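You operate a simulated robot arm through the tools that you are given. There is no shell and no other tool.

You run a simulated two-armed robot. Do the job below in one go: nothing can be reset, and whatever is moved stays where it is left.

JOB
Set the three roller knobs to the set-up card's numbers and lock both banks again.

It is judged by the outcome, as a careful person would: the job done as asked, and still so three seconds after it is handed in. It fails if anything else is knocked over, pushed out of place, dropped, spilled or broken.

ROBOT AND FRAMES
Two 7-joint arms with two-finger grippers on one trunk that stands fixed in place. Base frame: the origin is at the foot of the trunk, x ahead of it, y to its left, z up. Lengths are in mm, angles in rad, forces in N, time in s.
The left shoulder is at [23, 216, 1425], the right one opposite. With the tool pointing down near the work surface each hand reaches from about 120 to 800 mm from the base axis, measured 20 degrees to its own side. Payload 3.43 kg a hand.
Tool frame (each hand has its own): the origin (TCP) lies between the finger pads and is the grasp point; the fingertips stand 20 mm ahead of it; z points along the fingers, y is the line along which they close. The gripper opens to 124 mm. The gripper's body begins 93 mm behind the TCP.
Orientation is told as [roll, pitch, yaw] about the base's x, y, z axes, in that order, counted from this pose: with the fingers straight down and closing along the base's y, the tool's x points along the base's -x, its y along +y and its z along -z.

CONTROLS
- The arms move only by the tool send_rows. It takes "left_deltas", "right_deltas" or both (then of equal length, played together; a hand with none holds still); each is a list of rows, each a list of 7 numbers: the shift along the tool's x, y, z in m, then the turn, a rotation vector about the tool's x, y, z in degrees, then the finger opening in m, from 0 to 0.124. In form: [[dx, dy, dz, rx, ry, rz, grip], ...]. A call has 1 to 20 rows; each row shifts and turns the commanded pose from where the row before left it, along the tool's axes as they then stand. Rows are played at 5 a second. More than 50 mm and 0.15 rad between two rows, or a gripper value outside its range, and nothing of the call is played. Where a pose cannot be reached the arm comes as near as it can. A force on the tool above 70 N (or 10 N above the force at the start of the call, whichever is more), or a blocked arm, ends the call early, and 0.2 s more pass. Each finger travels about 72 mm/s and halts on what it meets, pressing with about 22 N; the grip force reading is that of the motor and also rises with nothing between the fingers. The clock runs only during rows and for 0.2 s after the last one: add rows that do not move to give the fingers time. It gives the time, the measured TCP pose, the force on the tool (base axes), the opening and the grip force at its end, in the units of the frame above (readings bear some noise), with the torque about the TCP (base axes, N m) and any sound that the robot's microphone picked up.
- Cameras (640 x 400 px; columns grow to the right, rows downward): "scene" is now at [123.6, 32.5, 1643.5]; the picture's right is [0.37, -0.93, 0.00], its down [-0.16, -0.07, -0.98] and it looks along [0.91, 0.37, -0.17] (base axes); focal length 214 px, centre (320, 200). "left" rides on the left gripper at [82, -14, -140] in its tool frame; the picture's right is [0.17, 0.99, 0.00], its down [-0.83, 0.14, -0.54] and it looks along [-0.53, 0.09, 0.84] (tool axes); focal length 243 px, centre (320, 200). "right" rides on the right gripper at [82, 14, -140] in its tool frame; the picture's right is [-0.17, 0.99, 0.00], its down [-0.83, -0.14, -0.54] and it looks along [-0.53, -0.09, 0.84] (tool axes); focal length 243 px, centre (320, 200).
- get_image(camera): a new picture of that camera. The clock stands still meanwhile.
- raise_lower(by): slides the trunk up (or, below 0, down) by that many mm; the arms and the scene camera ride with it, the base frame stays. It gives what a move gives, with no picture.
- turn_head(pan, tilt): turns the head with the scene camera to pan (to the left, within 1.396 rad either way) and tilt (down, from -0.506 to 1.204), counted from straight ahead of the robot. It gives what a move gives.
- locate(camera, pixels): for up to 12 pixels [column, row] of the newest picture of that camera ("zoom" is the newest enlarged one), the place [x, y, z] in the base frame of the surface seen there, good to about 2 mm. The clock stands still meanwhile.
- enlarge(camera, box): a new picture of the part [left, top, right, bottom] of that camera's present view, enlarged. The clock stands still meanwhile.
- job_done(): hands the job in; it is judged then, once.

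Open the grippers and draw the arms clear of the work before you hand the job in, unless the task says otherwise.

The tools are called after "Call:" by a JSON object that holds its "op" and its "data". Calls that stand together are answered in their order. send_rows: Moves the arms, as the interface text tells. Its arguments: {"type":"object","properties":{"left_deltas":{"type":"array"},"right_deltas":{"type":"array"}},"required":[]} The other tools are called the same way: raise_lower (by) slides the trunk up or down; turn_head (pan, tilt) turns the head that bears the scene camera; get_image (camera) takes a picture; locate (camera, pixels) gives the place of the surface under pixels of a picture; enlarge (camera, box) takes an enlarged picture of a part of a camera's view; job_done () hands the job in.

At the start:

```text
time_s: 0.0
left_eef_pos: [482.8, 518.6, 1536.3]
left_tool_rot: [-0.001, 0.001, 0.0]
left_contact_force: [0.3, 0.8, 0.4]
left_wrist_torque: [0.0, -0.01, 0.01]
left_opening: 123.9
left_gripper_force: 0.0
right_eef_pos: [354.0, 17.7, 1646.0]
right_tool_rot: [-0.002, -0.001, -0.002]
right_contact_force: [0.0, -0.5, -1.5]
right_wrist_torque: [0.01, 0.01, -0.01]
right_opening: 124.1
right_gripper_force: 0.0
trunk travel left (down, up): [-569.0, 22.0]
head pan, tilt: [0.38, 0.176]
```

scene: 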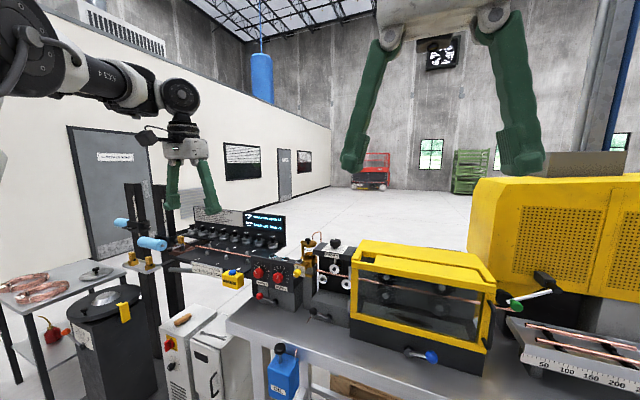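
right: 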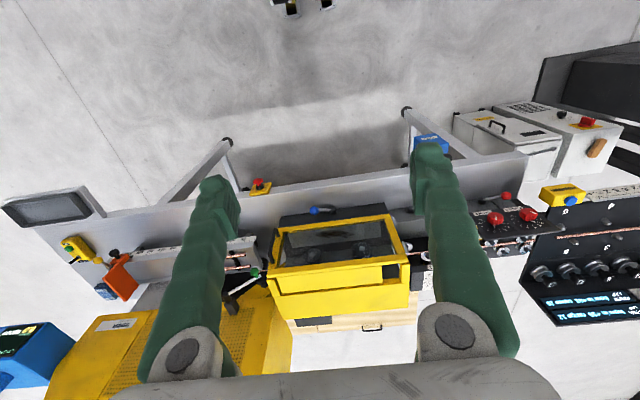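
left: 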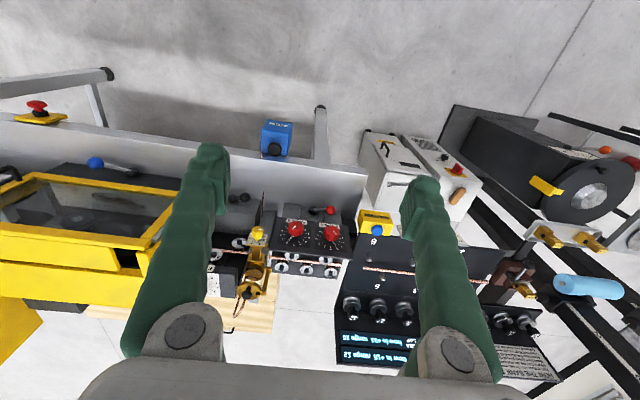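

The scene shows a black instrument panel near (240,240), red knobs near (265,272) and a straightener box. I'll enlarge those regions to find the set-up card and the roller knobs.

Call:
{"op": "enlarge", "data": {"camera": "scene", "box": [160, 200, 320, 300]}}

Call:
{"op": "enlarge", "data": {"camera": "scene", "box": [220, 230, 380, 330]}}

Call:
{"op": "enlarge", "data": {"camera": "left", "box": [200, 180, 360, 280]}}

Call:
{"op": "enlarge", "data": {"camera": "left", "box": [320, 230, 560, 380]}}

```text
4.00 times, centred on (240, 250) of scene
```

zoom: 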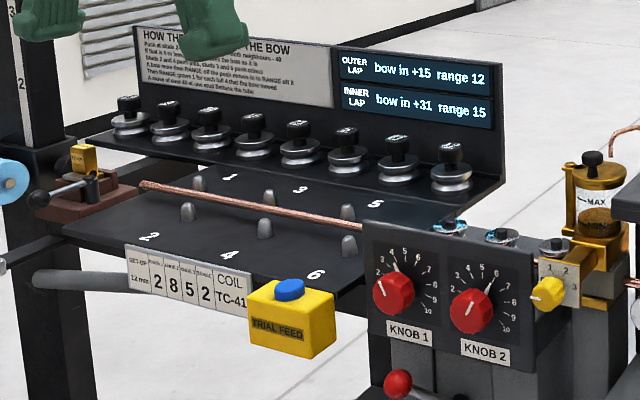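

```text
4.00 times, centred on (300, 280) of scene
```

zoom: 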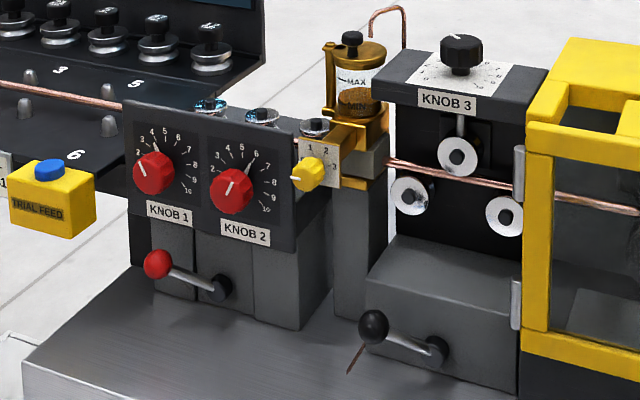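

```text
4.00 times, centred on (280, 230) of left
```

zoom: 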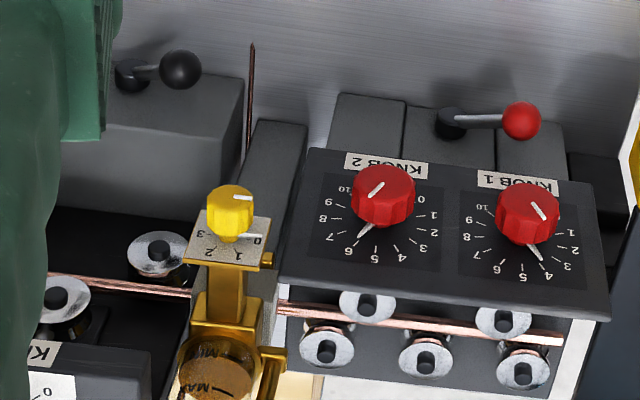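

```text
2.67 times, centred on (440, 305) of left
```

zoom: 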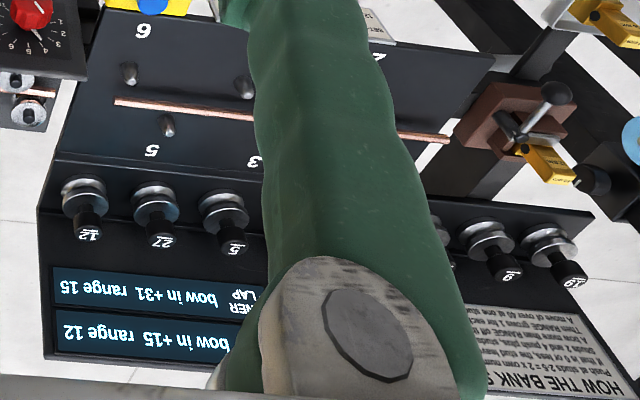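

The card reads about "2 8 5 2, COIL TC-41" under small headings. I'll zoom much closer to read those, and on the other items.

Call:
{"op": "enlarge", "data": {"camera": "scene", "box": [188, 256, 228, 281]}}

Call:
{"op": "enlarge", "data": {"camera": "scene", "box": [190, 205, 290, 267]}}

Call:
{"op": "enlarge", "data": {"camera": "scene", "box": [248, 255, 304, 290]}}

Call:
{"op": "enlarge", "data": {"camera": "scene", "box": [300, 230, 364, 270]}}

```text
16.00 times, centred on (208, 268) of scene
```

zoom: 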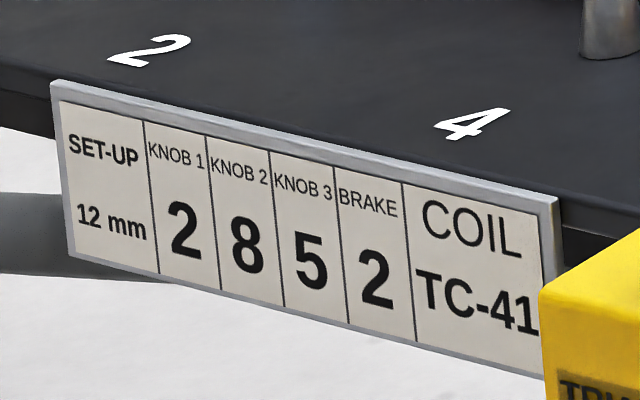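

```text
6.40 times, centred on (240, 236) of scene
```

zoom: 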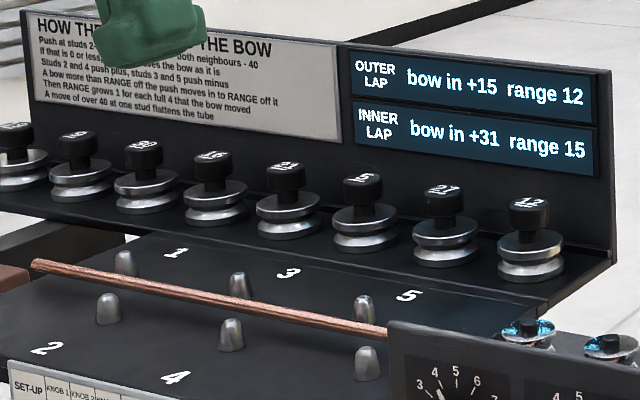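

```text
11.43 times, centred on (276, 272) of scene
```

zoom: 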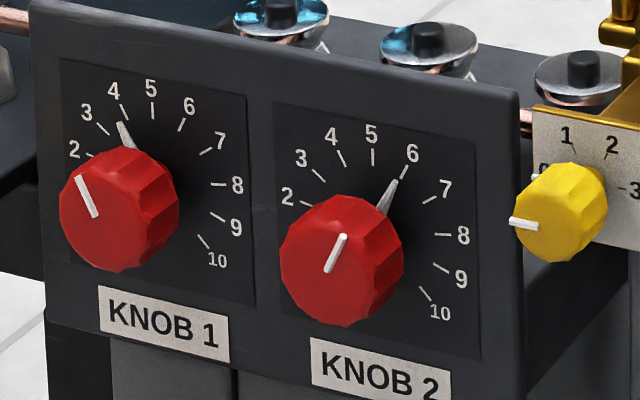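

```text
10.00 times, centred on (332, 250) of scene
```

zoom: 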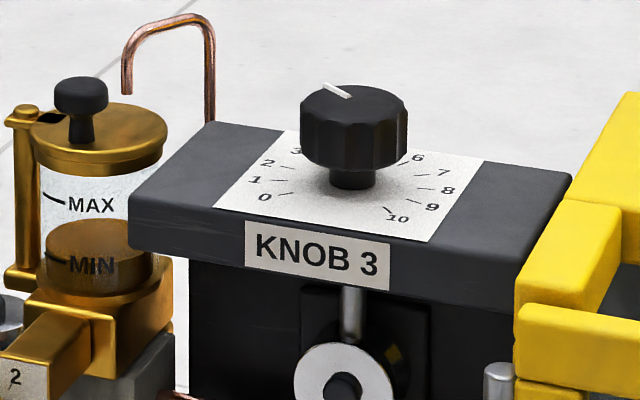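

The card says KNOB 1 = 2, KNOB 2 = 8, KNOB 3 = 5; at present knob 1 is at ~4.2, knob 2 at ~6. Now I locate the knobs, levers and panel points in the base frame.

Call:
{"op": "enlarge", "data": {"camera": "scene", "box": [220, 230, 380, 330]}}

Call:
{"op": "locate", "data": {"camera": "zoom", "pixels": [[153, 172], [231, 190], [140, 120], [285, 235], [156, 264], [213, 288], [462, 48], [374, 325], [435, 350], [455, 78], [308, 172], [270, 360]]}}

Call:
{"op": "locate", "data": {"camera": "zoom", "pixels": [[100, 350], [60, 325], [380, 380], [500, 400], [45, 205], [48, 170], [351, 95], [440, 300], [400, 75], [520, 110], [560, 50], [185, 278]]}}

```text
4.00 times, centred on (300, 280) of scene
```

zoom: 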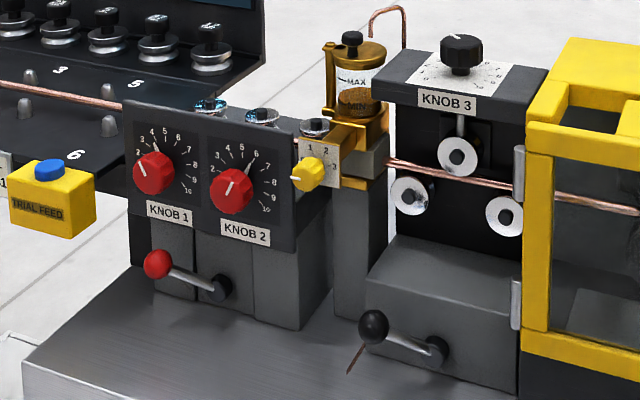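

```text
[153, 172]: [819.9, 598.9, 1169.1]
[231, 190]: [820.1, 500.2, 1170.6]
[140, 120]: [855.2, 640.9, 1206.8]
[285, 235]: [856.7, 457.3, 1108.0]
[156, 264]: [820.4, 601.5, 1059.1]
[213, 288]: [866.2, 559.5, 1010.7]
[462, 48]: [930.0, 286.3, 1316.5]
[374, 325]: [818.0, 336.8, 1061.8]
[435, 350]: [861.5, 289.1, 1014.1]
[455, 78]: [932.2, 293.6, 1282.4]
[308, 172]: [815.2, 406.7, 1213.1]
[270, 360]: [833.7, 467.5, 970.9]
```

```text
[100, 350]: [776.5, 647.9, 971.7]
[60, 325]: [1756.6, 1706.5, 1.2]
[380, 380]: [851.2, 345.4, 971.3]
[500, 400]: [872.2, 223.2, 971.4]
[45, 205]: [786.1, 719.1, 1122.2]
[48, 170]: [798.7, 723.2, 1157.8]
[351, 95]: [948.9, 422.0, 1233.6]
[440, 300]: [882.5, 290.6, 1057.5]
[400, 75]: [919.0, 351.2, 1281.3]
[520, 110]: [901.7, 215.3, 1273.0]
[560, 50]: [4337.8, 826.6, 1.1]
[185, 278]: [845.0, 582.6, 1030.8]
```

Knobs 1/2 face the robot (axis along x, face x≈820, panel x≈855), knob 3 is on top (axis vertical). I'll look at the levers for lock/unlock markings.

Call:
{"op": "enlarge", "data": {"camera": "scene", "box": [248, 284, 296, 314]}}

Call:
{"op": "enlarge", "data": {"camera": "scene", "box": [300, 296, 348, 326]}}

Call:
{"op": "enlarge", "data": {"camera": "left", "box": [280, 190, 344, 230]}}

Call:
{"op": "enlarge", "data": {"camera": "right", "box": [360, 150, 600, 300]}}

```text
13.33 times, centred on (272, 299) of scene
```

zoom: 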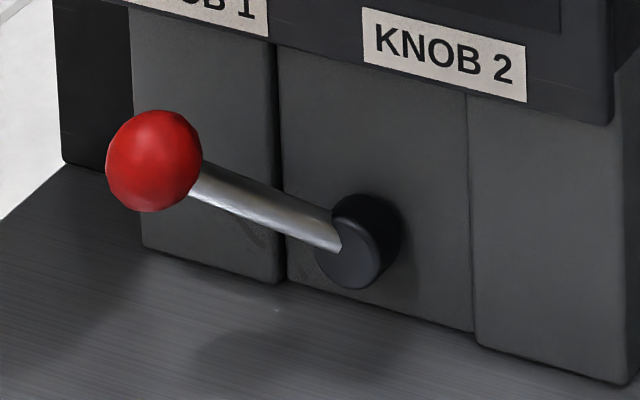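

```text
13.33 times, centred on (324, 311) of scene
```

zoom: 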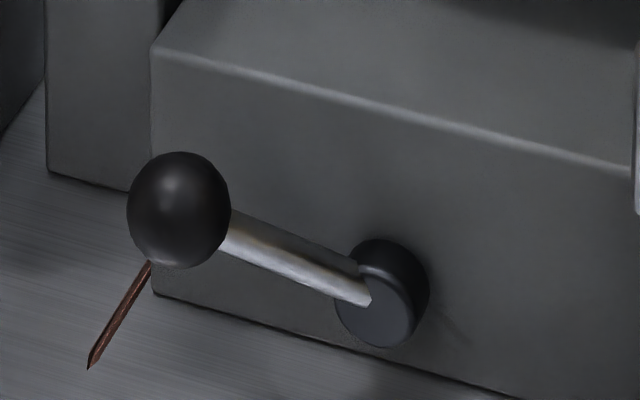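

```text
10.00 times, centred on (312, 210) of left
```

zoom: 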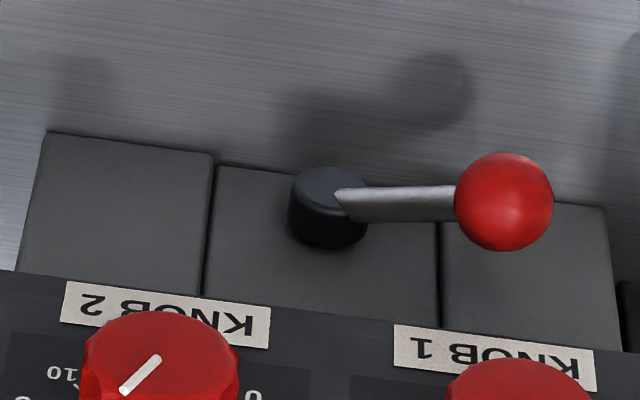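

```text
2.67 times, centred on (480, 225) of right
```

zoom: 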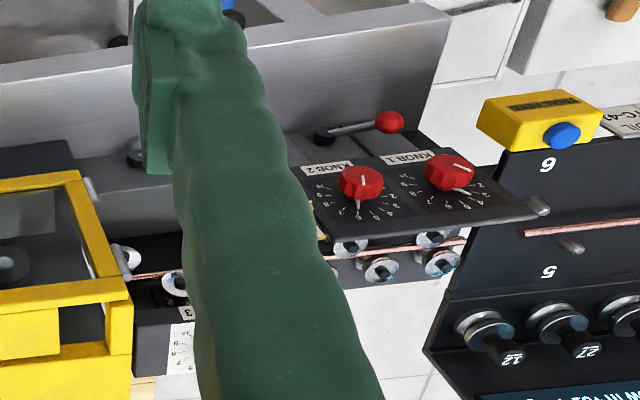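

No printed markings; both levers lean up-left from their hubs. I'll locate the nearby objects around the workspace (bins, cabinet, copper wire, guard) before moving.

Call:
{"op": "locate", "data": {"camera": "scene", "pixels": [[152, 243], [100, 300], [185, 330], [207, 345], [285, 355], [310, 318], [308, 321], [430, 357], [320, 225], [420, 260], [360, 262], [235, 322]]}}

Call:
{"op": "get_image", "data": {"camera": "left"}}

Call:
{"op": "locate", "data": {"camera": "left", "pixels": [[297, 229], [332, 234], [330, 210], [312, 211], [262, 194], [262, 215], [277, 138], [240, 195]]}}

```text
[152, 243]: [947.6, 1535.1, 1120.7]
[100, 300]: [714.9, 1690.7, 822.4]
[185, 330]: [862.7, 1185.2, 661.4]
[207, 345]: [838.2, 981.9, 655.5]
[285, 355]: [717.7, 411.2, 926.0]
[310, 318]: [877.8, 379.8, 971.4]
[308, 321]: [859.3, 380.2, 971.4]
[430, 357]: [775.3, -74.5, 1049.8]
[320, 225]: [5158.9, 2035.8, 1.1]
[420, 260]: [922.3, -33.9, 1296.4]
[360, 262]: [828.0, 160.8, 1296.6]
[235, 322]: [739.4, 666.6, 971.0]
```

```text
taken
```

left: 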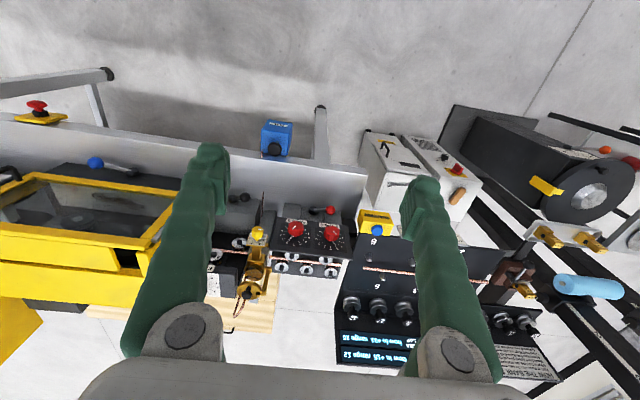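

```text
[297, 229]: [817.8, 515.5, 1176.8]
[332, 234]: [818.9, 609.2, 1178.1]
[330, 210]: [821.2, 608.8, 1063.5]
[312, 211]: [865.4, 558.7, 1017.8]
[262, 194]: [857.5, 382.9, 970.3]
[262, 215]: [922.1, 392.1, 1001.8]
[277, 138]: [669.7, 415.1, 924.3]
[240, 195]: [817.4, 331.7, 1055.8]
```

Bench top is z≈971, levers' hubs at (866, 559, 1014) and (862, 289, 1014), balls ≈30 mm at (≈833, 605, 1060) and (≈833, 335, 1060). I'll lower the trunk 200 mm so the shoulders sit near the working height; the hands hang clear in front of the bench.

Call:
{"op": "raise_lower", "data": {"by": -200}}

Call:
{"op": "get_image", "data": {"camera": "scene"}}

```text
time_s: 2.2
left_eef_pos: [557.8, 517.8, 1165.3]
left_tool_rot: [0.002, 0.344, 0.001]
left_contact_force: [-0.2, -0.6, 0.7]
left_wrist_torque: [-0.01, 0.04, 0.0]
left_opening: 124.0
left_gripper_force: 0.0
right_eef_pos: [467.3, 18.6, 1322.4]
right_tool_rot: [0.0, 0.326, -0.001]
right_contact_force: [-0.3, 0.4, 0.3]
right_wrist_torque: [-0.02, -0.05, -0.03]
right_opening: 124.0
right_gripper_force: 0.0
trunk travel left (down, up): [-369.0, 222.0]
head pan, tilt: [0.38, 0.176]
```

```text
taken
```

scene: 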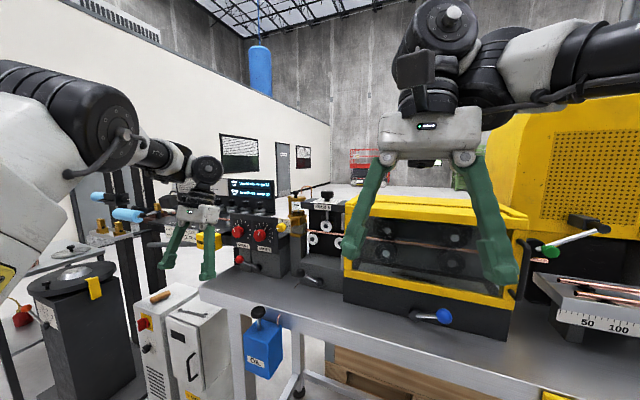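

Lowering also tipped the trunk forward: both tools now have pitch ≈0.34. I'll rotate the left tool about its y by about −70° in steps, so the fingers point forward and down at ~50°.

Call:
{"op": "send_rows", "data": {"left_deltas": [[0, 0, 0, 0, -7.75, 0, 0.124], [0, 0, 0, 0, -7.75, 0, 0.124], [0, 0, 0, 0, -7.75, 0, 0.124], [0, 0, 0, 0, -7.75, 0, 0.124], [0, 0, 0, 0, -7.75, 0, 0.124], [0, 0, 0, 0, -7.75, 0, 0.124], [0, 0, 0, 0, -7.75, 0, 0.1], [0, 0, 0, 0, -7.75, 0, 0.08], [0, 0, 0, 0, -7.75, 0, 0.05], [0, 0, 0, 0, 0, 0, 0.05], [0, 0, 0, 0, 0, 0, 0.05]]}}

Call:
{"op": "get_image", "data": {"camera": "left"}}

Call:
{"op": "get_image", "data": {"camera": "scene"}}

```text
time_s: 3.1
left_eef_pos: [570.9, 475.3, 1120.5]
left_tool_rot: [-0.258, -0.117, -0.029]
left_contact_force: [-0.7, -0.2, -1.4]
left_wrist_torque: [-0.02, 0.03, 0.0]
left_opening: 124.0
left_gripper_force: 0.0
left hand out of reach, approached as far as the arm can: row 4
right_eef_pos: [469.6, 18.7, 1320.1]
right_tool_rot: [0.002, 0.327, 0.001]
right_contact_force: [-0.4, 0.3, -0.5]
right_wrist_torque: [0.03, 0.05, -0.01]
right_opening: 123.9
right_gripper_force: 0.1
trunk travel left (down, up): [-369.0, 222.0]
head pan, tilt: [0.38, 0.176]
stopped in row 4 (left hand): the arm was blocked; the commanded pose is now the measured one
```

```text
taken
```

left: 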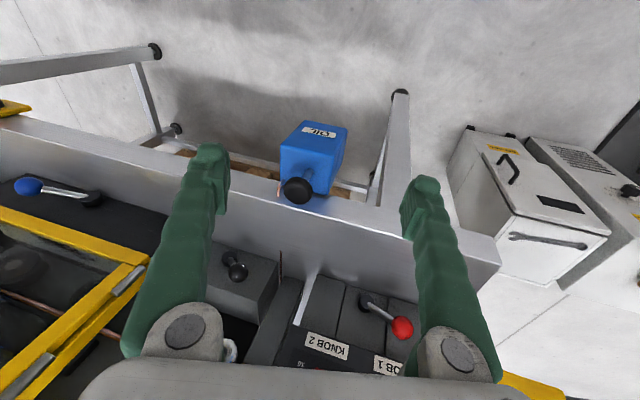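

```text
taken
```

scene: 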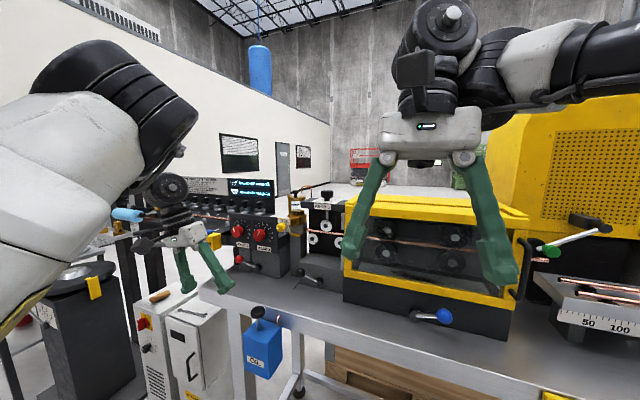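

The wrist jammed because the hand is too near the trunk. I'll move it forward, left and up into freer space, undoing the stray roll, then try the pitch turn again.

Call:
{"op": "send_rows", "data": {"left_deltas": [[-0.012, 0.018, -0.024, -2.4, 0, 0, 0.124], [-0.012, 0.018, -0.024, -2.4, 0, 0, 0.124], [-0.012, 0.018, -0.024, -2.4, 0, 0, 0.124], [-0.012, 0.018, -0.024, -2.4, 0, 0, 0.124], [-0.012, 0.018, -0.024, -2.4, 0, 0, 0.124], [-0.012, 0.018, -0.024, -2.4, 0, 0, 0.124], [0, 0, 0, 0, 0, 0, 0.124]]}}

Call:
{"op": "get_image", "data": {"camera": "scene"}}

```text
time_s: 4.7
left_eef_pos: [639.2, 597.2, 1242.2]
left_tool_rot: [0.001, -0.119, -0.034]
left_contact_force: [-0.6, 0.1, -0.9]
left_wrist_torque: [0.05, 0.0, 0.0]
left_opening: 123.9
left_gripper_force: 0.1
left hand out of reach, approached as far as the arm can: row 4, 5
right_eef_pos: [466.8, 16.9, 1322.7]
right_tool_rot: [0.002, 0.325, 0.001]
right_contact_force: [-1.4, -0.1, -0.4]
right_wrist_torque: [-0.01, 0.01, -0.02]
right_opening: 124.1
right_gripper_force: 0.0
trunk travel left (down, up): [-369.0, 222.0]
head pan, tilt: [0.38, 0.176]
```

```text
taken
```

scene: 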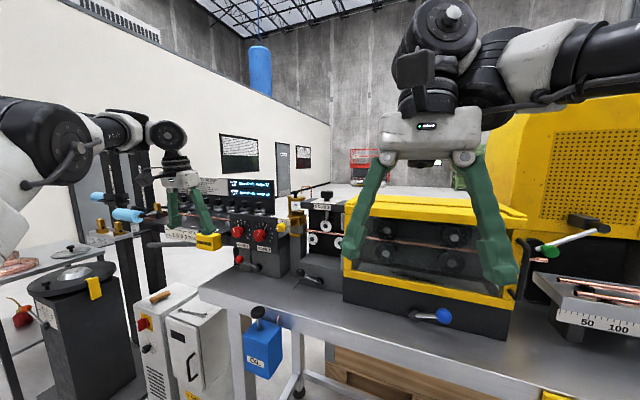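

The hand is now at (639, 597, 1242), nearly upright. I'll pitch it forward −39° while keeping the TCP there.

Call:
{"op": "send_rows", "data": {"left_deltas": [[0, 0, 0, 0, -6.5, 0, 0.124], [0, 0, 0, 0, -6.5, 0, 0.124], [0, 0, 0, 0, -6.5, 0, 0.124], [0, 0, 0, 0, -6.5, 0, 0.124], [0, 0, 0, 0, -6.5, 0, 0.1], [0, 0, 0, 0, -6.5, 0, 0.08], [0, 0, 0, 0, 0, 0, 0.05], [0, 0, 0, 0, 0, 0, 0.05]]}}

Call:
{"op": "get_image", "data": {"camera": "left"}}

Call:
{"op": "get_image", "data": {"camera": "scene"}}

```text
time_s: 6.5
left_eef_pos: [686.6, 603.6, 1258.8]
left_tool_rot: [-0.004, -0.793, -0.027]
left_contact_force: [0.3, 0.7, -0.7]
left_wrist_torque: [0.0, 0.03, -0.03]
left_opening: 50.1
left_gripper_force: 0.2
left hand out of reach, approached as far as the arm can: row 1, 5, 6
right_eef_pos: [467.4, 19.5, 1322.4]
right_tool_rot: [0.0, 0.325, 0.0]
right_contact_force: [-0.8, -0.2, 0.7]
right_wrist_torque: [0.0, -0.01, -0.01]
right_opening: 124.1
right_gripper_force: 0.1
trunk travel left (down, up): [-369.0, 222.0]
head pan, tilt: [0.38, 0.176]
```

```text
taken
```

left: 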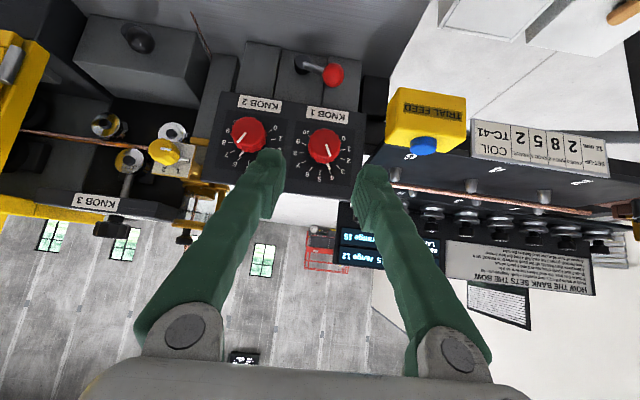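

```text
taken
```

scene: 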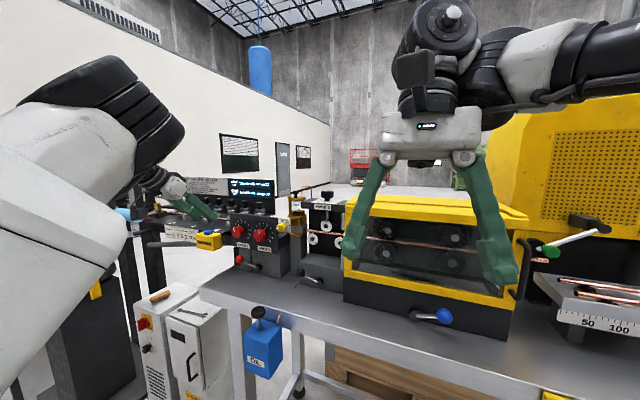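

Now the tool points forward-down at ~45° and the left camera sees both dials and the red lever. I'll enlarge the dials and lever and take positions.

Call:
{"op": "enlarge", "data": {"camera": "left", "box": [205, 50, 365, 200]}}

Call:
{"op": "locate", "data": {"camera": "left", "pixels": [[249, 133], [324, 145], [333, 74], [303, 67], [320, 70], [113, 222], [112, 232], [138, 40]]}}

```text
2.67 times, centred on (285, 125) of left
```

zoom: 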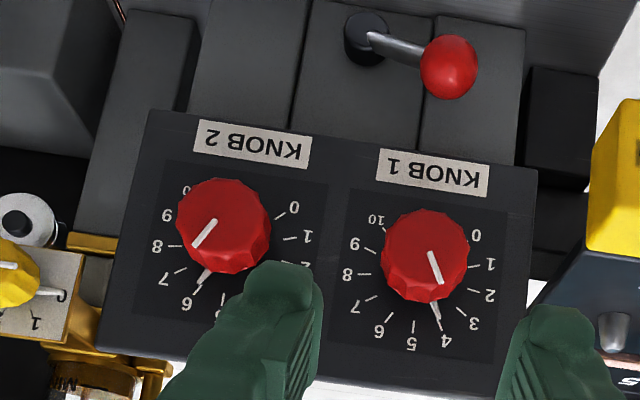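

```text
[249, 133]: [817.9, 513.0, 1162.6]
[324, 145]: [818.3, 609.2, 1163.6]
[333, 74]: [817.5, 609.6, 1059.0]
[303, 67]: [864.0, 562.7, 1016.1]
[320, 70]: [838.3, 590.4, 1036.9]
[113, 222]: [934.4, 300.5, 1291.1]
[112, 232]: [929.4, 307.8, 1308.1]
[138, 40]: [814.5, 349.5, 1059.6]
```

The red ball centre works out at about (830, 610, 1050) with radius ≈17, pivot at (865, 560, 1013). I'll go to a pre-approach point 80 mm behind the ball along the tool axis with the fingers as an open fork.

Call:
{"op": "send_rows", "data": {"left_deltas": [[0.0097, 0.0013, 0.0318, -0.22, 0, -0.22, 0.058], [0.0097, 0.0013, 0.0318, -0.22, 0, -0.22, 0.058], [0.0097, 0.0013, 0.0318, -0.22, 0, -0.22, 0.058], [0.0097, 0.0013, 0.0318, -0.22, 0, -0.22, 0.058], [0.0097, 0.0013, 0.0318, -0.22, 0, -0.22, 0.058], [0, 0, 0, 0, 0, 0, 0.058]]}}

Call:
{"op": "get_image", "data": {"camera": "left"}}

Call:
{"op": "enlarge", "data": {"camera": "scene", "box": [160, 200, 320, 300]}}

```text
time_s: 7.9
left_eef_pos: [763.2, 610.9, 1114.4]
left_tool_rot: [0.0, -0.798, -0.005]
left_contact_force: [-0.3, 0.6, 0.1]
left_wrist_torque: [0.0, 0.01, 0.02]
left_opening: 58.0
left_gripper_force: 0.0
right_eef_pos: [466.6, 17.7, 1322.5]
right_tool_rot: [-0.001, 0.325, 0.0]
right_contact_force: [0.4, 0.2, 0.4]
right_wrist_torque: [0.01, 0.0, 0.02]
right_opening: 124.0
right_gripper_force: 0.0
trunk travel left (down, up): [-369.0, 222.0]
head pan, tilt: [0.38, 0.176]
```

```text
taken
```

left: 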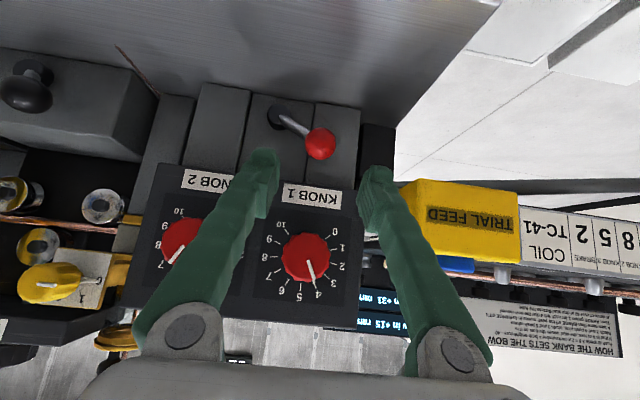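

```text
4.00 times, centred on (240, 250) of scene
```

zoom: 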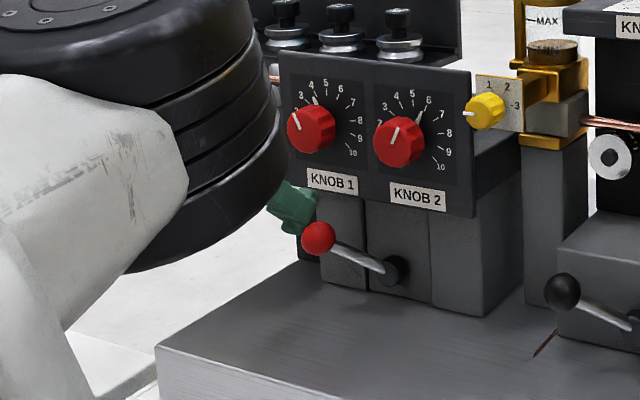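

The fork lines up with the ball at (320,143). I'll check clearance of the left finger to the yellow TRIAL FEED box and refine the ball, hub and dial points.

Call:
{"op": "locate", "data": {"camera": "left", "pixels": [[405, 185], [410, 230], [320, 143], [276, 114], [298, 128], [306, 257], [181, 240], [340, 248], [312, 294], [272, 229], [440, 262]]}}

Call:
{"op": "enlarge", "data": {"camera": "left", "box": [240, 80, 400, 180]}}

```text
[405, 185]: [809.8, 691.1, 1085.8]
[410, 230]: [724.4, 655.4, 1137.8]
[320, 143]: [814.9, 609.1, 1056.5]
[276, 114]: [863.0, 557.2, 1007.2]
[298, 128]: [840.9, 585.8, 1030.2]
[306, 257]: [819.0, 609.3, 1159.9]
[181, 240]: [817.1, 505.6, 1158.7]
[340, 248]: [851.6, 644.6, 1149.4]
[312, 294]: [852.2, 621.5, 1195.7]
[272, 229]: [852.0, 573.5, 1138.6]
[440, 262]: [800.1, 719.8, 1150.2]
```

```text
4.00 times, centred on (320, 130) of left
```

zoom: 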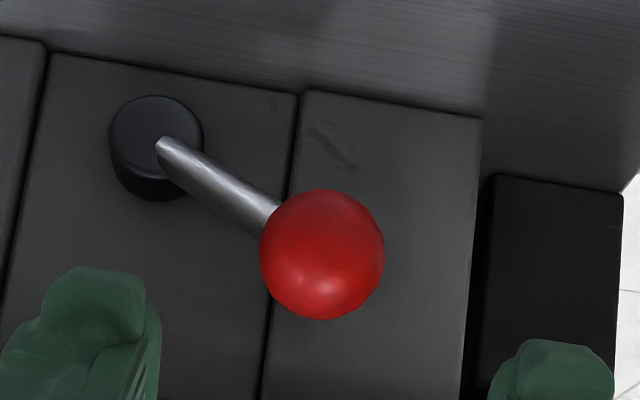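

Clearance to the box (y≥691) is good, and the ball is centred in the fork. Advancing 82 mm along the tool axis to straddle the red ball.

Call:
{"op": "send_rows", "data": {"left_deltas": [[0, 0, 0.02, 0, 0, 0, 0.058], [0, 0, 0.02, 0, 0, 0, 0.058], [0, 0, 0.02, 0, 0, 0, 0.058], [0, 0, 0.012, 0, 0, 0, 0.058], [0, 0, 0.01, 0, 0, 0, 0.058], [0, 0, 0, 0, 0, 0, 0.058]]}}

Call:
{"op": "get_image", "data": {"camera": "left"}}

Call:
{"op": "enlarge", "data": {"camera": "scene", "box": [200, 220, 300, 282]}}

```text
time_s: 9.3
left_eef_pos: [822.6, 608.5, 1057.0]
left_tool_rot: [0.0, -0.797, -0.003]
left_contact_force: [0.4, -0.1, -0.2]
left_wrist_torque: [0.0, 0.02, 0.0]
left_opening: 58.1
left_gripper_force: 0.0
right_eef_pos: [466.9, 18.5, 1320.5]
right_tool_rot: [0.0, 0.325, 0.001]
right_contact_force: [-0.6, -0.9, 0.2]
right_wrist_torque: [-0.03, -0.01, 0.01]
right_opening: 123.9
right_gripper_force: 0.0
trunk travel left (down, up): [-369.0, 222.0]
head pan, tilt: [0.38, 0.176]
```

```text
taken
```

left: 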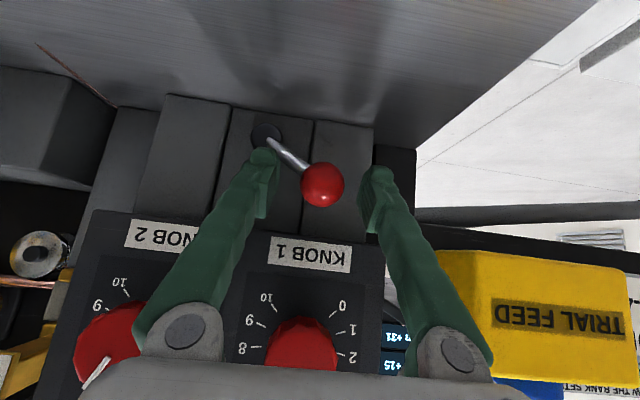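

```text
6.40 times, centred on (250, 251) of scene
```

zoom: 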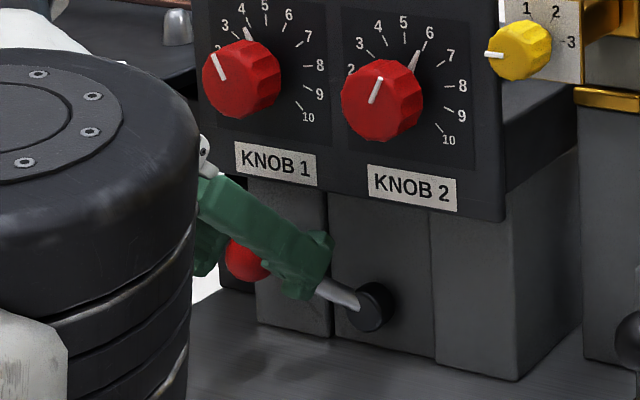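

The ball sits in the fork. I'll narrow the fork slightly and push the lever about 24° toward upright, following its arc, and read force and sound.

Call:
{"op": "send_rows", "data": {"left_deltas": [[0, 0, 0, 0, 0, 0, 0.048], [0, -0.006, 0, 0, 0, 0, 0.048], [-0.0046, -0.0054, -0.0045, 0, 0, 0, 0.048], [-0.0041, -0.0064, -0.004, 0, 0, 0, 0.048], [-0.0034, -0.007, -0.0033, 0, 0, 0, 0.048], [0, 0, 0, 0, 0, 0, 0.048]]}}

Call:
{"op": "get_image", "data": {"camera": "left"}}

```text
time_s: 10.7
left_eef_pos: [823.0, 584.2, 1074.0]
left_tool_rot: [-0.003, -0.795, -0.005]
left_contact_force: [0.8, 0.4, 0.6]
left_wrist_torque: [0.01, -0.01, -0.01]
left_opening: 48.9
left_gripper_force: 0.4
right_eef_pos: [467.1, 17.6, 1320.4]
right_tool_rot: [-0.001, 0.324, 0.002]
right_contact_force: [-1.3, -0.1, 0.5]
right_wrist_torque: [0.01, 0.01, 0.02]
right_opening: 124.2
right_gripper_force: 0.0
trunk travel left (down, up): [-369.0, 222.0]
head pan, tilt: [0.38, 0.176]
```

```text
taken
```

left: 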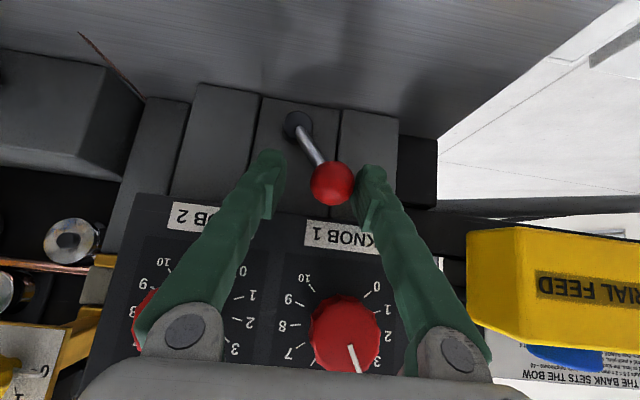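

The lever follows with little force. I'll continue along the arc to upright and on to about 100°, watching for a stop or click.

Call:
{"op": "send_rows", "data": {"left_deltas": [[-0.0028, -0.008, -0.0027, 0, 0, 0, 0.048], [-0.002, -0.0083, -0.002, 0, 0, 0, 0.048], [-0.0013, -0.0085, -0.0012, 0, 0, 0, 0.048], [-0.0003, -0.0086, -0.0003, 0, 0, 0, 0.048], [0.0005, -0.0086, 0.0005, 0, 0, 0, 0.048], [0, 0, 0, 0, 0, 0, 0.048]]}}

Call:
{"op": "get_image", "data": {"camera": "left"}}

Call:
{"op": "enlarge", "data": {"camera": "scene", "box": [200, 220, 300, 282]}}

```text
time_s: 12.1
left_eef_pos: [824.0, 540.4, 1082.5]
left_tool_rot: [-0.001, -0.795, -0.004]
left_contact_force: [0.2, 0.0, -0.4]
left_wrist_torque: [-0.01, -0.05, 0.02]
left_opening: 48.1
left_gripper_force: 0.1
right_eef_pos: [467.5, 18.5, 1322.2]
right_tool_rot: [0.002, 0.325, 0.002]
right_contact_force: [0.0, -0.4, 0.8]
right_wrist_torque: [0.01, -0.01, 0.0]
right_opening: 123.8
right_gripper_force: 0.2
trunk travel left (down, up): [-369.0, 222.0]
head pan, tilt: [0.38, 0.176]
```

```text
taken
```

left: 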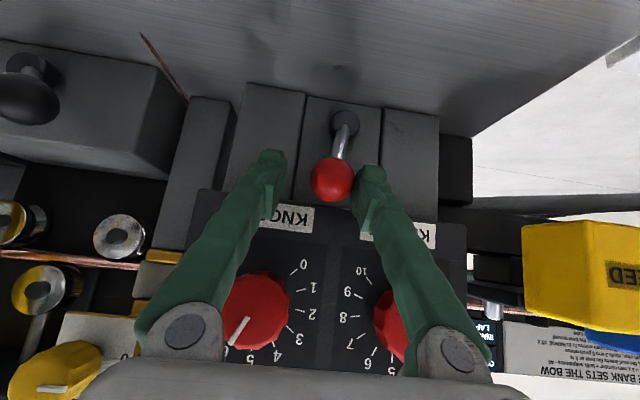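

```text
6.40 times, centred on (250, 251) of scene
```

zoom: 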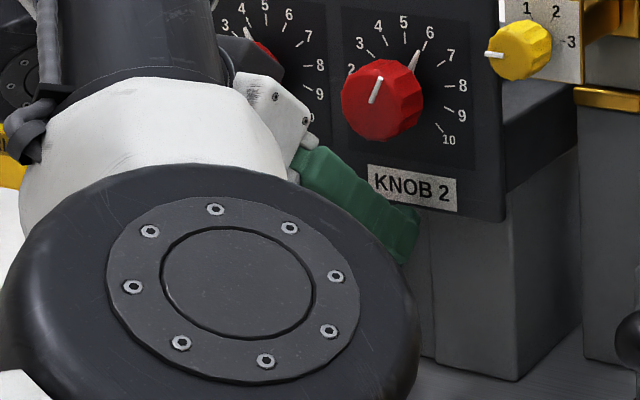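

Lever is past upright and moves freely. Continuing another 40° toward the mirrored position on the right.

Call:
{"op": "send_rows", "data": {"left_deltas": [[0.0016, -0.0083, 0.0016, 0, 0, 0, 0.048], [0.0026, -0.0079, 0.0025, 0, 0, 0, 0.048], [0.0032, -0.0073, 0.0031, 0, 0, 0, 0.048], [0.004, -0.0067, 0.0039, 0, 0, 0, 0.048], [0.0046, -0.0058, 0.0045, 0, 0, 0, 0.048], [0, 0, 0, 0, 0, 0, 0.048]]}}

Call:
{"op": "get_image", "data": {"camera": "left"}}

```text
time_s: 13.5
left_eef_pos: [822.4, 505.7, 1060.1]
left_tool_rot: [-0.002, -0.796, -0.006]
left_contact_force: [-0.2, 4.8, 0.4]
left_wrist_torque: [0.06, -0.03, 0.02]
left_opening: 50.4
left_gripper_force: 2.4
right_eef_pos: [467.4, 18.9, 1322.0]
right_tool_rot: [0.001, 0.325, 0.001]
right_contact_force: [-0.4, -0.5, 0.0]
right_wrist_torque: [0.0, 0.0, 0.01]
right_opening: 124.1
right_gripper_force: 0.0
trunk travel left (down, up): [-369.0, 222.0]
head pan, tilt: [0.38, 0.176]
```

```text
taken
```

left: 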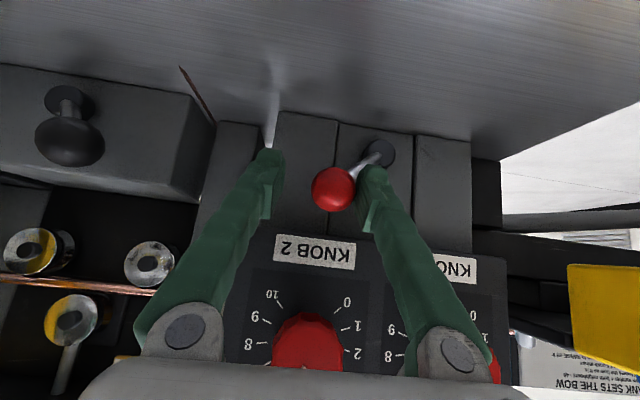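

A push of ~5 N now shows and the lever lies right of its hub, so it may be near its stop. I'll press a little further to confirm.

Call:
{"op": "locate", "data": {"camera": "left", "pixels": [[333, 189], [380, 152]]}}

Call:
{"op": "send_rows", "data": {"left_deltas": [[0.0025, -0.0025, 0.0025, 0, 0, 0, 0.048], [0.0025, -0.0025, 0.0025, 0, 0, 0, 0.048], [0, 0, 0, 0, 0, 0, 0.048]]}}

Call:
{"op": "get_image", "data": {"camera": "left"}}

```text
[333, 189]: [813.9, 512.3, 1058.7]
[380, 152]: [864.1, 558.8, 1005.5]
```

```text
time_s: 14.3
left_eef_pos: [823.2, 502.0, 1056.1]
left_tool_rot: [-0.001, -0.796, -0.006]
left_contact_force: [-0.2, 11.6, 7.2]
left_wrist_torque: [0.27, -0.12, 0.16]
left_opening: 54.6
left_gripper_force: 5.4
right_eef_pos: [465.9, 19.8, 1321.5]
right_tool_rot: [0.0, 0.322, 0.001]
right_contact_force: [-1.2, -0.6, -0.8]
right_wrist_torque: [0.04, -0.02, 0.03]
right_opening: 124.1
right_gripper_force: 0.0
trunk travel left (down, up): [-369.0, 222.0]
head pan, tilt: [0.38, 0.176]
```

```text
taken
```

left: 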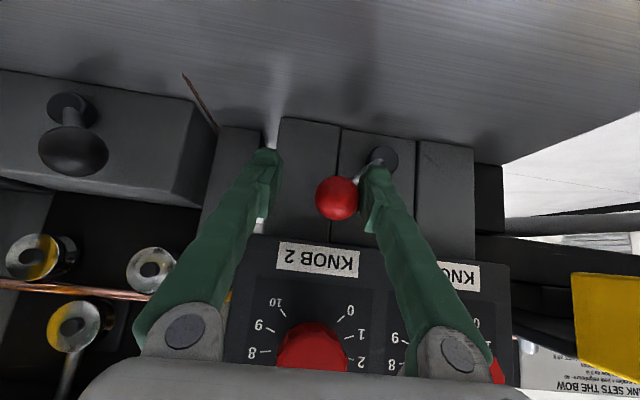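

The lever hit its stop at the mirrored position (ball ≈(826, 512, 1052)), so the first bank should be unlocked. I'll open slightly and retract along the tool axis.

Call:
{"op": "send_rows", "data": {"left_deltas": [[0, 0.004, 0, 0, 0, 0, 0.06], [0, 0, 0, 0, 0, 0, 0.066], [0, 0, -0.02, 0, 0, 0, 0.066], [0, 0, -0.03, 0, 0, 0, 0.066], [0, 0, -0.04, 0, 0, 0, 0.066], [0, 0, -0.04, 0, 0, 0, 0.066], [0, 0, 0, 0, 0, 0, 0.066]]}}

Call:
{"op": "get_image", "data": {"camera": "left"}}

Call:
{"op": "get_image", "data": {"camera": "scene"}}

```text
time_s: 15.3
left_eef_pos: [750.6, 547.6, 998.7]
left_tool_rot: [0.179, -0.626, -0.1]
left_contact_force: [6.3, -13.1, 24.3]
left_wrist_torque: [-1.37, -0.22, 0.53]
left_opening: 71.1
left_gripper_force: 4.5
right_eef_pos: [464.0, 17.2, 1322.6]
right_tool_rot: [0.001, 0.321, 0.001]
right_contact_force: [-0.6, -0.1, 0.0]
right_wrist_torque: [-0.02, -0.06, 0.01]
right_opening: 124.2
right_gripper_force: 0.1
trunk travel left (down, up): [-369.0, 222.0]
head pan, tilt: [0.38, 0.176]
stopped in row 5 (left hand): the arm was blocked; the commanded pose is now the measured one
```

```text
taken
```

left: 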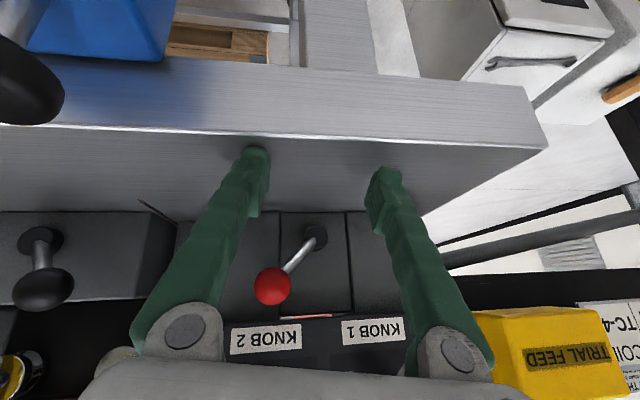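

```text
taken
```

scene: 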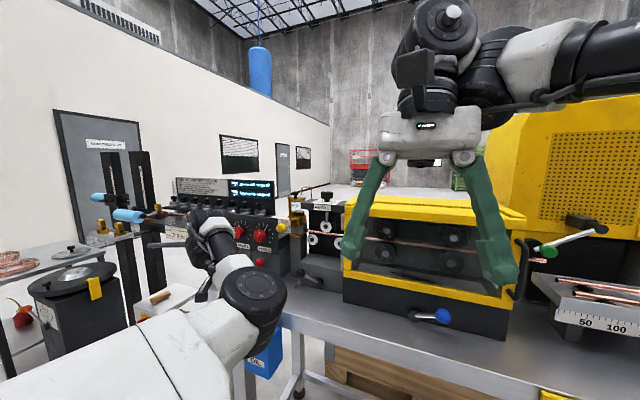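

The arm swung into a different posture during retract: TCP dropped to z≈999 with the fingertips pressing the bench (24 N). Let me look at the elbow and blue can before lifting.

Call:
{"op": "enlarge", "data": {"camera": "scene", "box": [140, 190, 340, 400]}}

Call:
{"op": "locate", "data": {"camera": "scene", "pixels": [[262, 325], [275, 300], [250, 280], [215, 245], [200, 220], [230, 340], [262, 355], [275, 335], [267, 365]]}}

```text
1.90 times, centred on (240, 295) of scene
```

zoom: 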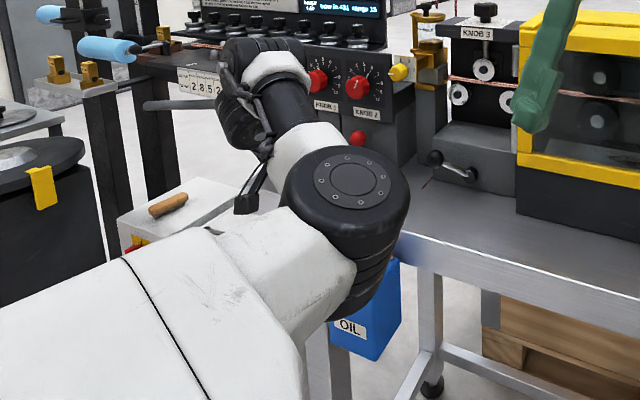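

```text
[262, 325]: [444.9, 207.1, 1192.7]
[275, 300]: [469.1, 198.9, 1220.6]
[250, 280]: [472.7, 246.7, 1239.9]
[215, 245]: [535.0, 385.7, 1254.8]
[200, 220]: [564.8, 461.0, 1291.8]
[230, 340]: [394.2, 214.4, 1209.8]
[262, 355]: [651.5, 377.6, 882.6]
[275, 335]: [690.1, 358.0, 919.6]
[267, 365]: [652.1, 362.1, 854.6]
```

The elbow is at (445, 207, 1200), away from the oil can; only the fingertips touch the bench. I'll lift straight up gently.

Call:
{"op": "send_rows", "data": {"left_deltas": [[-0.0047, 0, -0.0065, 0, 0, 0, 0.066], [-0.0059, 0, -0.0081, 0, 0, 0, 0.066], [-0.0088, 0, -0.0122, 0, 0, 0, 0.066], [-0.0117, 0, -0.0162, 0, 0, 0, 0.066], [0, 0, 0, 0, 0, 0, 0.066]]}}

Call:
{"op": "get_image", "data": {"camera": "scene"}}

Call:
{"op": "get_image", "data": {"camera": "left"}}

```text
time_s: 16.3
left_eef_pos: [725.0, 577.9, 999.5]
left_tool_rot: [0.284, -0.511, -0.137]
left_contact_force: [0.5, -7.9, 15.9]
left_wrist_torque: [-0.74, -0.18, 0.02]
left_opening: 68.3
left_gripper_force: 2.2
right_eef_pos: [462.8, 20.4, 1322.0]
right_tool_rot: [0.001, 0.321, 0.003]
right_contact_force: [-0.9, 0.8, 0.3]
right_wrist_torque: [-0.09, -0.03, 0.02]
right_opening: 124.1
right_gripper_force: 0.2
trunk travel left (down, up): [-369.0, 222.0]
head pan, tilt: [0.38, 0.176]
stopped in row 4 (left hand): the force on the tool passed its limit at 83 N (the readings are from after the stop); the commanded pose is now the measured one
```

```text
taken
```

scene: 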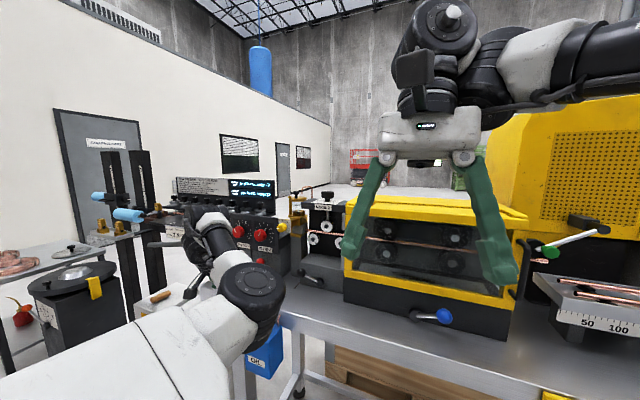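

```text
taken
```

left: 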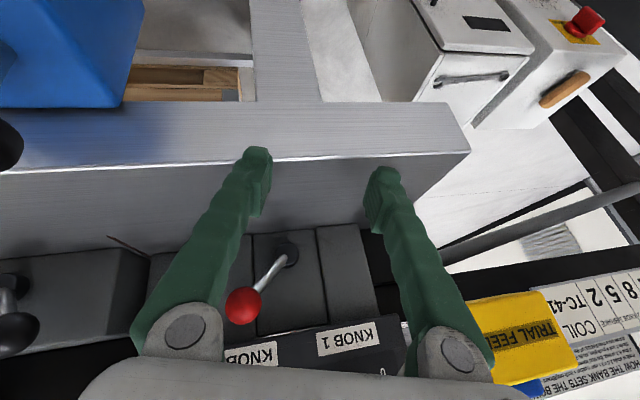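

Hand motion isn't following upward (arm re-posturing while resting on the bench). I'll lift the whole arm off the bench by raising the trunk 60 mm instead.

Call:
{"op": "raise_lower", "data": {"by": 60}}

Call:
{"op": "get_image", "data": {"camera": "scene"}}

Call:
{"op": "get_image", "data": {"camera": "left"}}

```text
time_s: 17.3
left_eef_pos: [731.9, 571.3, 1059.2]
left_tool_rot: [0.276, -0.512, -0.142]
left_contact_force: [-0.3, -0.3, -0.3]
left_wrist_torque: [0.0, -0.06, 0.03]
left_opening: 66.0
left_gripper_force: 0.2
right_eef_pos: [465.6, 18.6, 1382.4]
right_tool_rot: [0.001, 0.324, 0.0]
right_contact_force: [-0.1, -0.2, -0.1]
right_wrist_torque: [0.02, 0.02, 0.0]
right_opening: 123.8
right_gripper_force: 0.1
trunk travel left (down, up): [-429.0, 162.0]
head pan, tilt: [0.38, 0.176]
```

```text
taken
```

scene: 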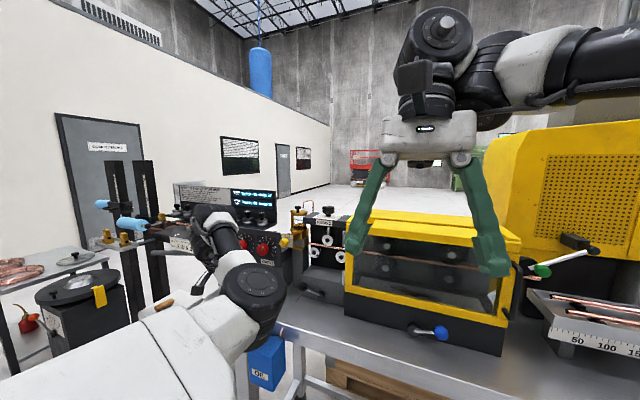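

```text
taken
```

left: 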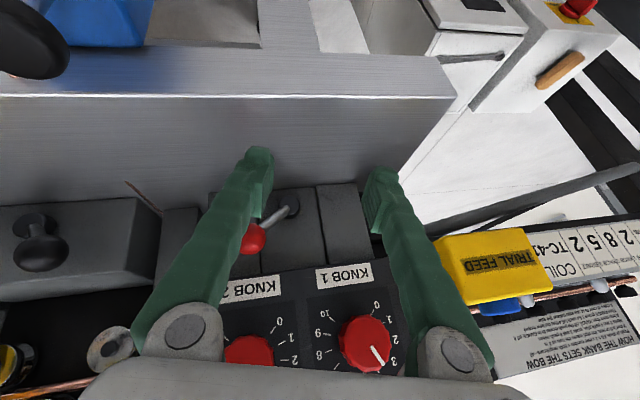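

Free of contact, and this time the trunk slid purely vertically. I'll raise another 60 mm for room above the levers before re-orienting the hand.

Call:
{"op": "raise_lower", "data": {"by": 60}}

Call:
{"op": "send_rows", "data": {"left_deltas": [[0, 0, -0.004, 4, 0, 0, 0.066], [0, 0, -0.004, 4, 0, 0, 0.066], [0, 0, -0.004, 4, 0, 0, 0.066], [0, 0, -0.004, 3.8, 0, 0, 0.066], [0, 0, 0, 0, 0, 0, 0.066]]}}

Call:
{"op": "get_image", "data": {"camera": "scene"}}

```text
time_s: 18.3
left_eef_pos: [732.6, 571.2, 1118.8]
left_tool_rot: [0.276, -0.511, -0.138]
left_contact_force: [0.3, 0.9, 0.6]
left_wrist_torque: [-0.01, 0.0, -0.02]
left_opening: 66.0
left_gripper_force: 0.0
right_eef_pos: [468.7, 18.4, 1440.1]
right_tool_rot: [-0.001, 0.326, 0.004]
right_contact_force: [0.3, 0.4, -1.0]
right_wrist_torque: [-0.01, 0.01, 0.02]
right_opening: 124.0
right_gripper_force: 0.0
trunk travel left (down, up): [-489.0, 102.0]
head pan, tilt: [0.38, 0.176]
```

```text
time_s: 19.5
left_eef_pos: [723.2, 570.0, 1133.5]
left_tool_rot: [0.001, -0.513, -0.144]
left_contact_force: [0.4, -0.7, -0.1]
left_wrist_torque: [-0.01, 0.02, -0.01]
left_opening: 66.0
left_gripper_force: 0.1
right_eef_pos: [467.3, 18.4, 1440.8]
right_tool_rot: [0.001, 0.325, 0.001]
right_contact_force: [0.1, -0.6, -0.7]
right_wrist_torque: [0.03, 0.01, 0.01]
right_opening: 124.3
right_gripper_force: 0.0
trunk travel left (down, up): [-489.0, 102.0]
head pan, tilt: [0.38, 0.176]
```

```text
taken
```

scene: 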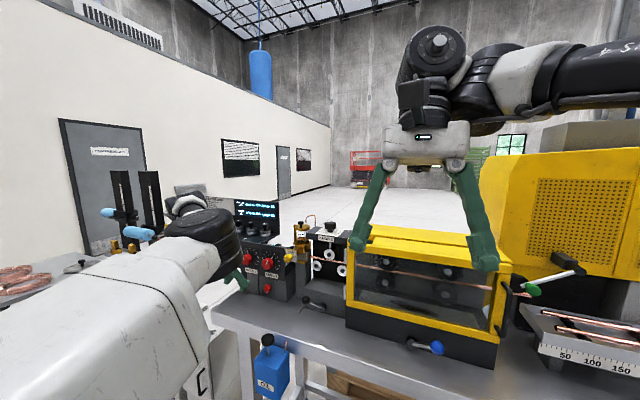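

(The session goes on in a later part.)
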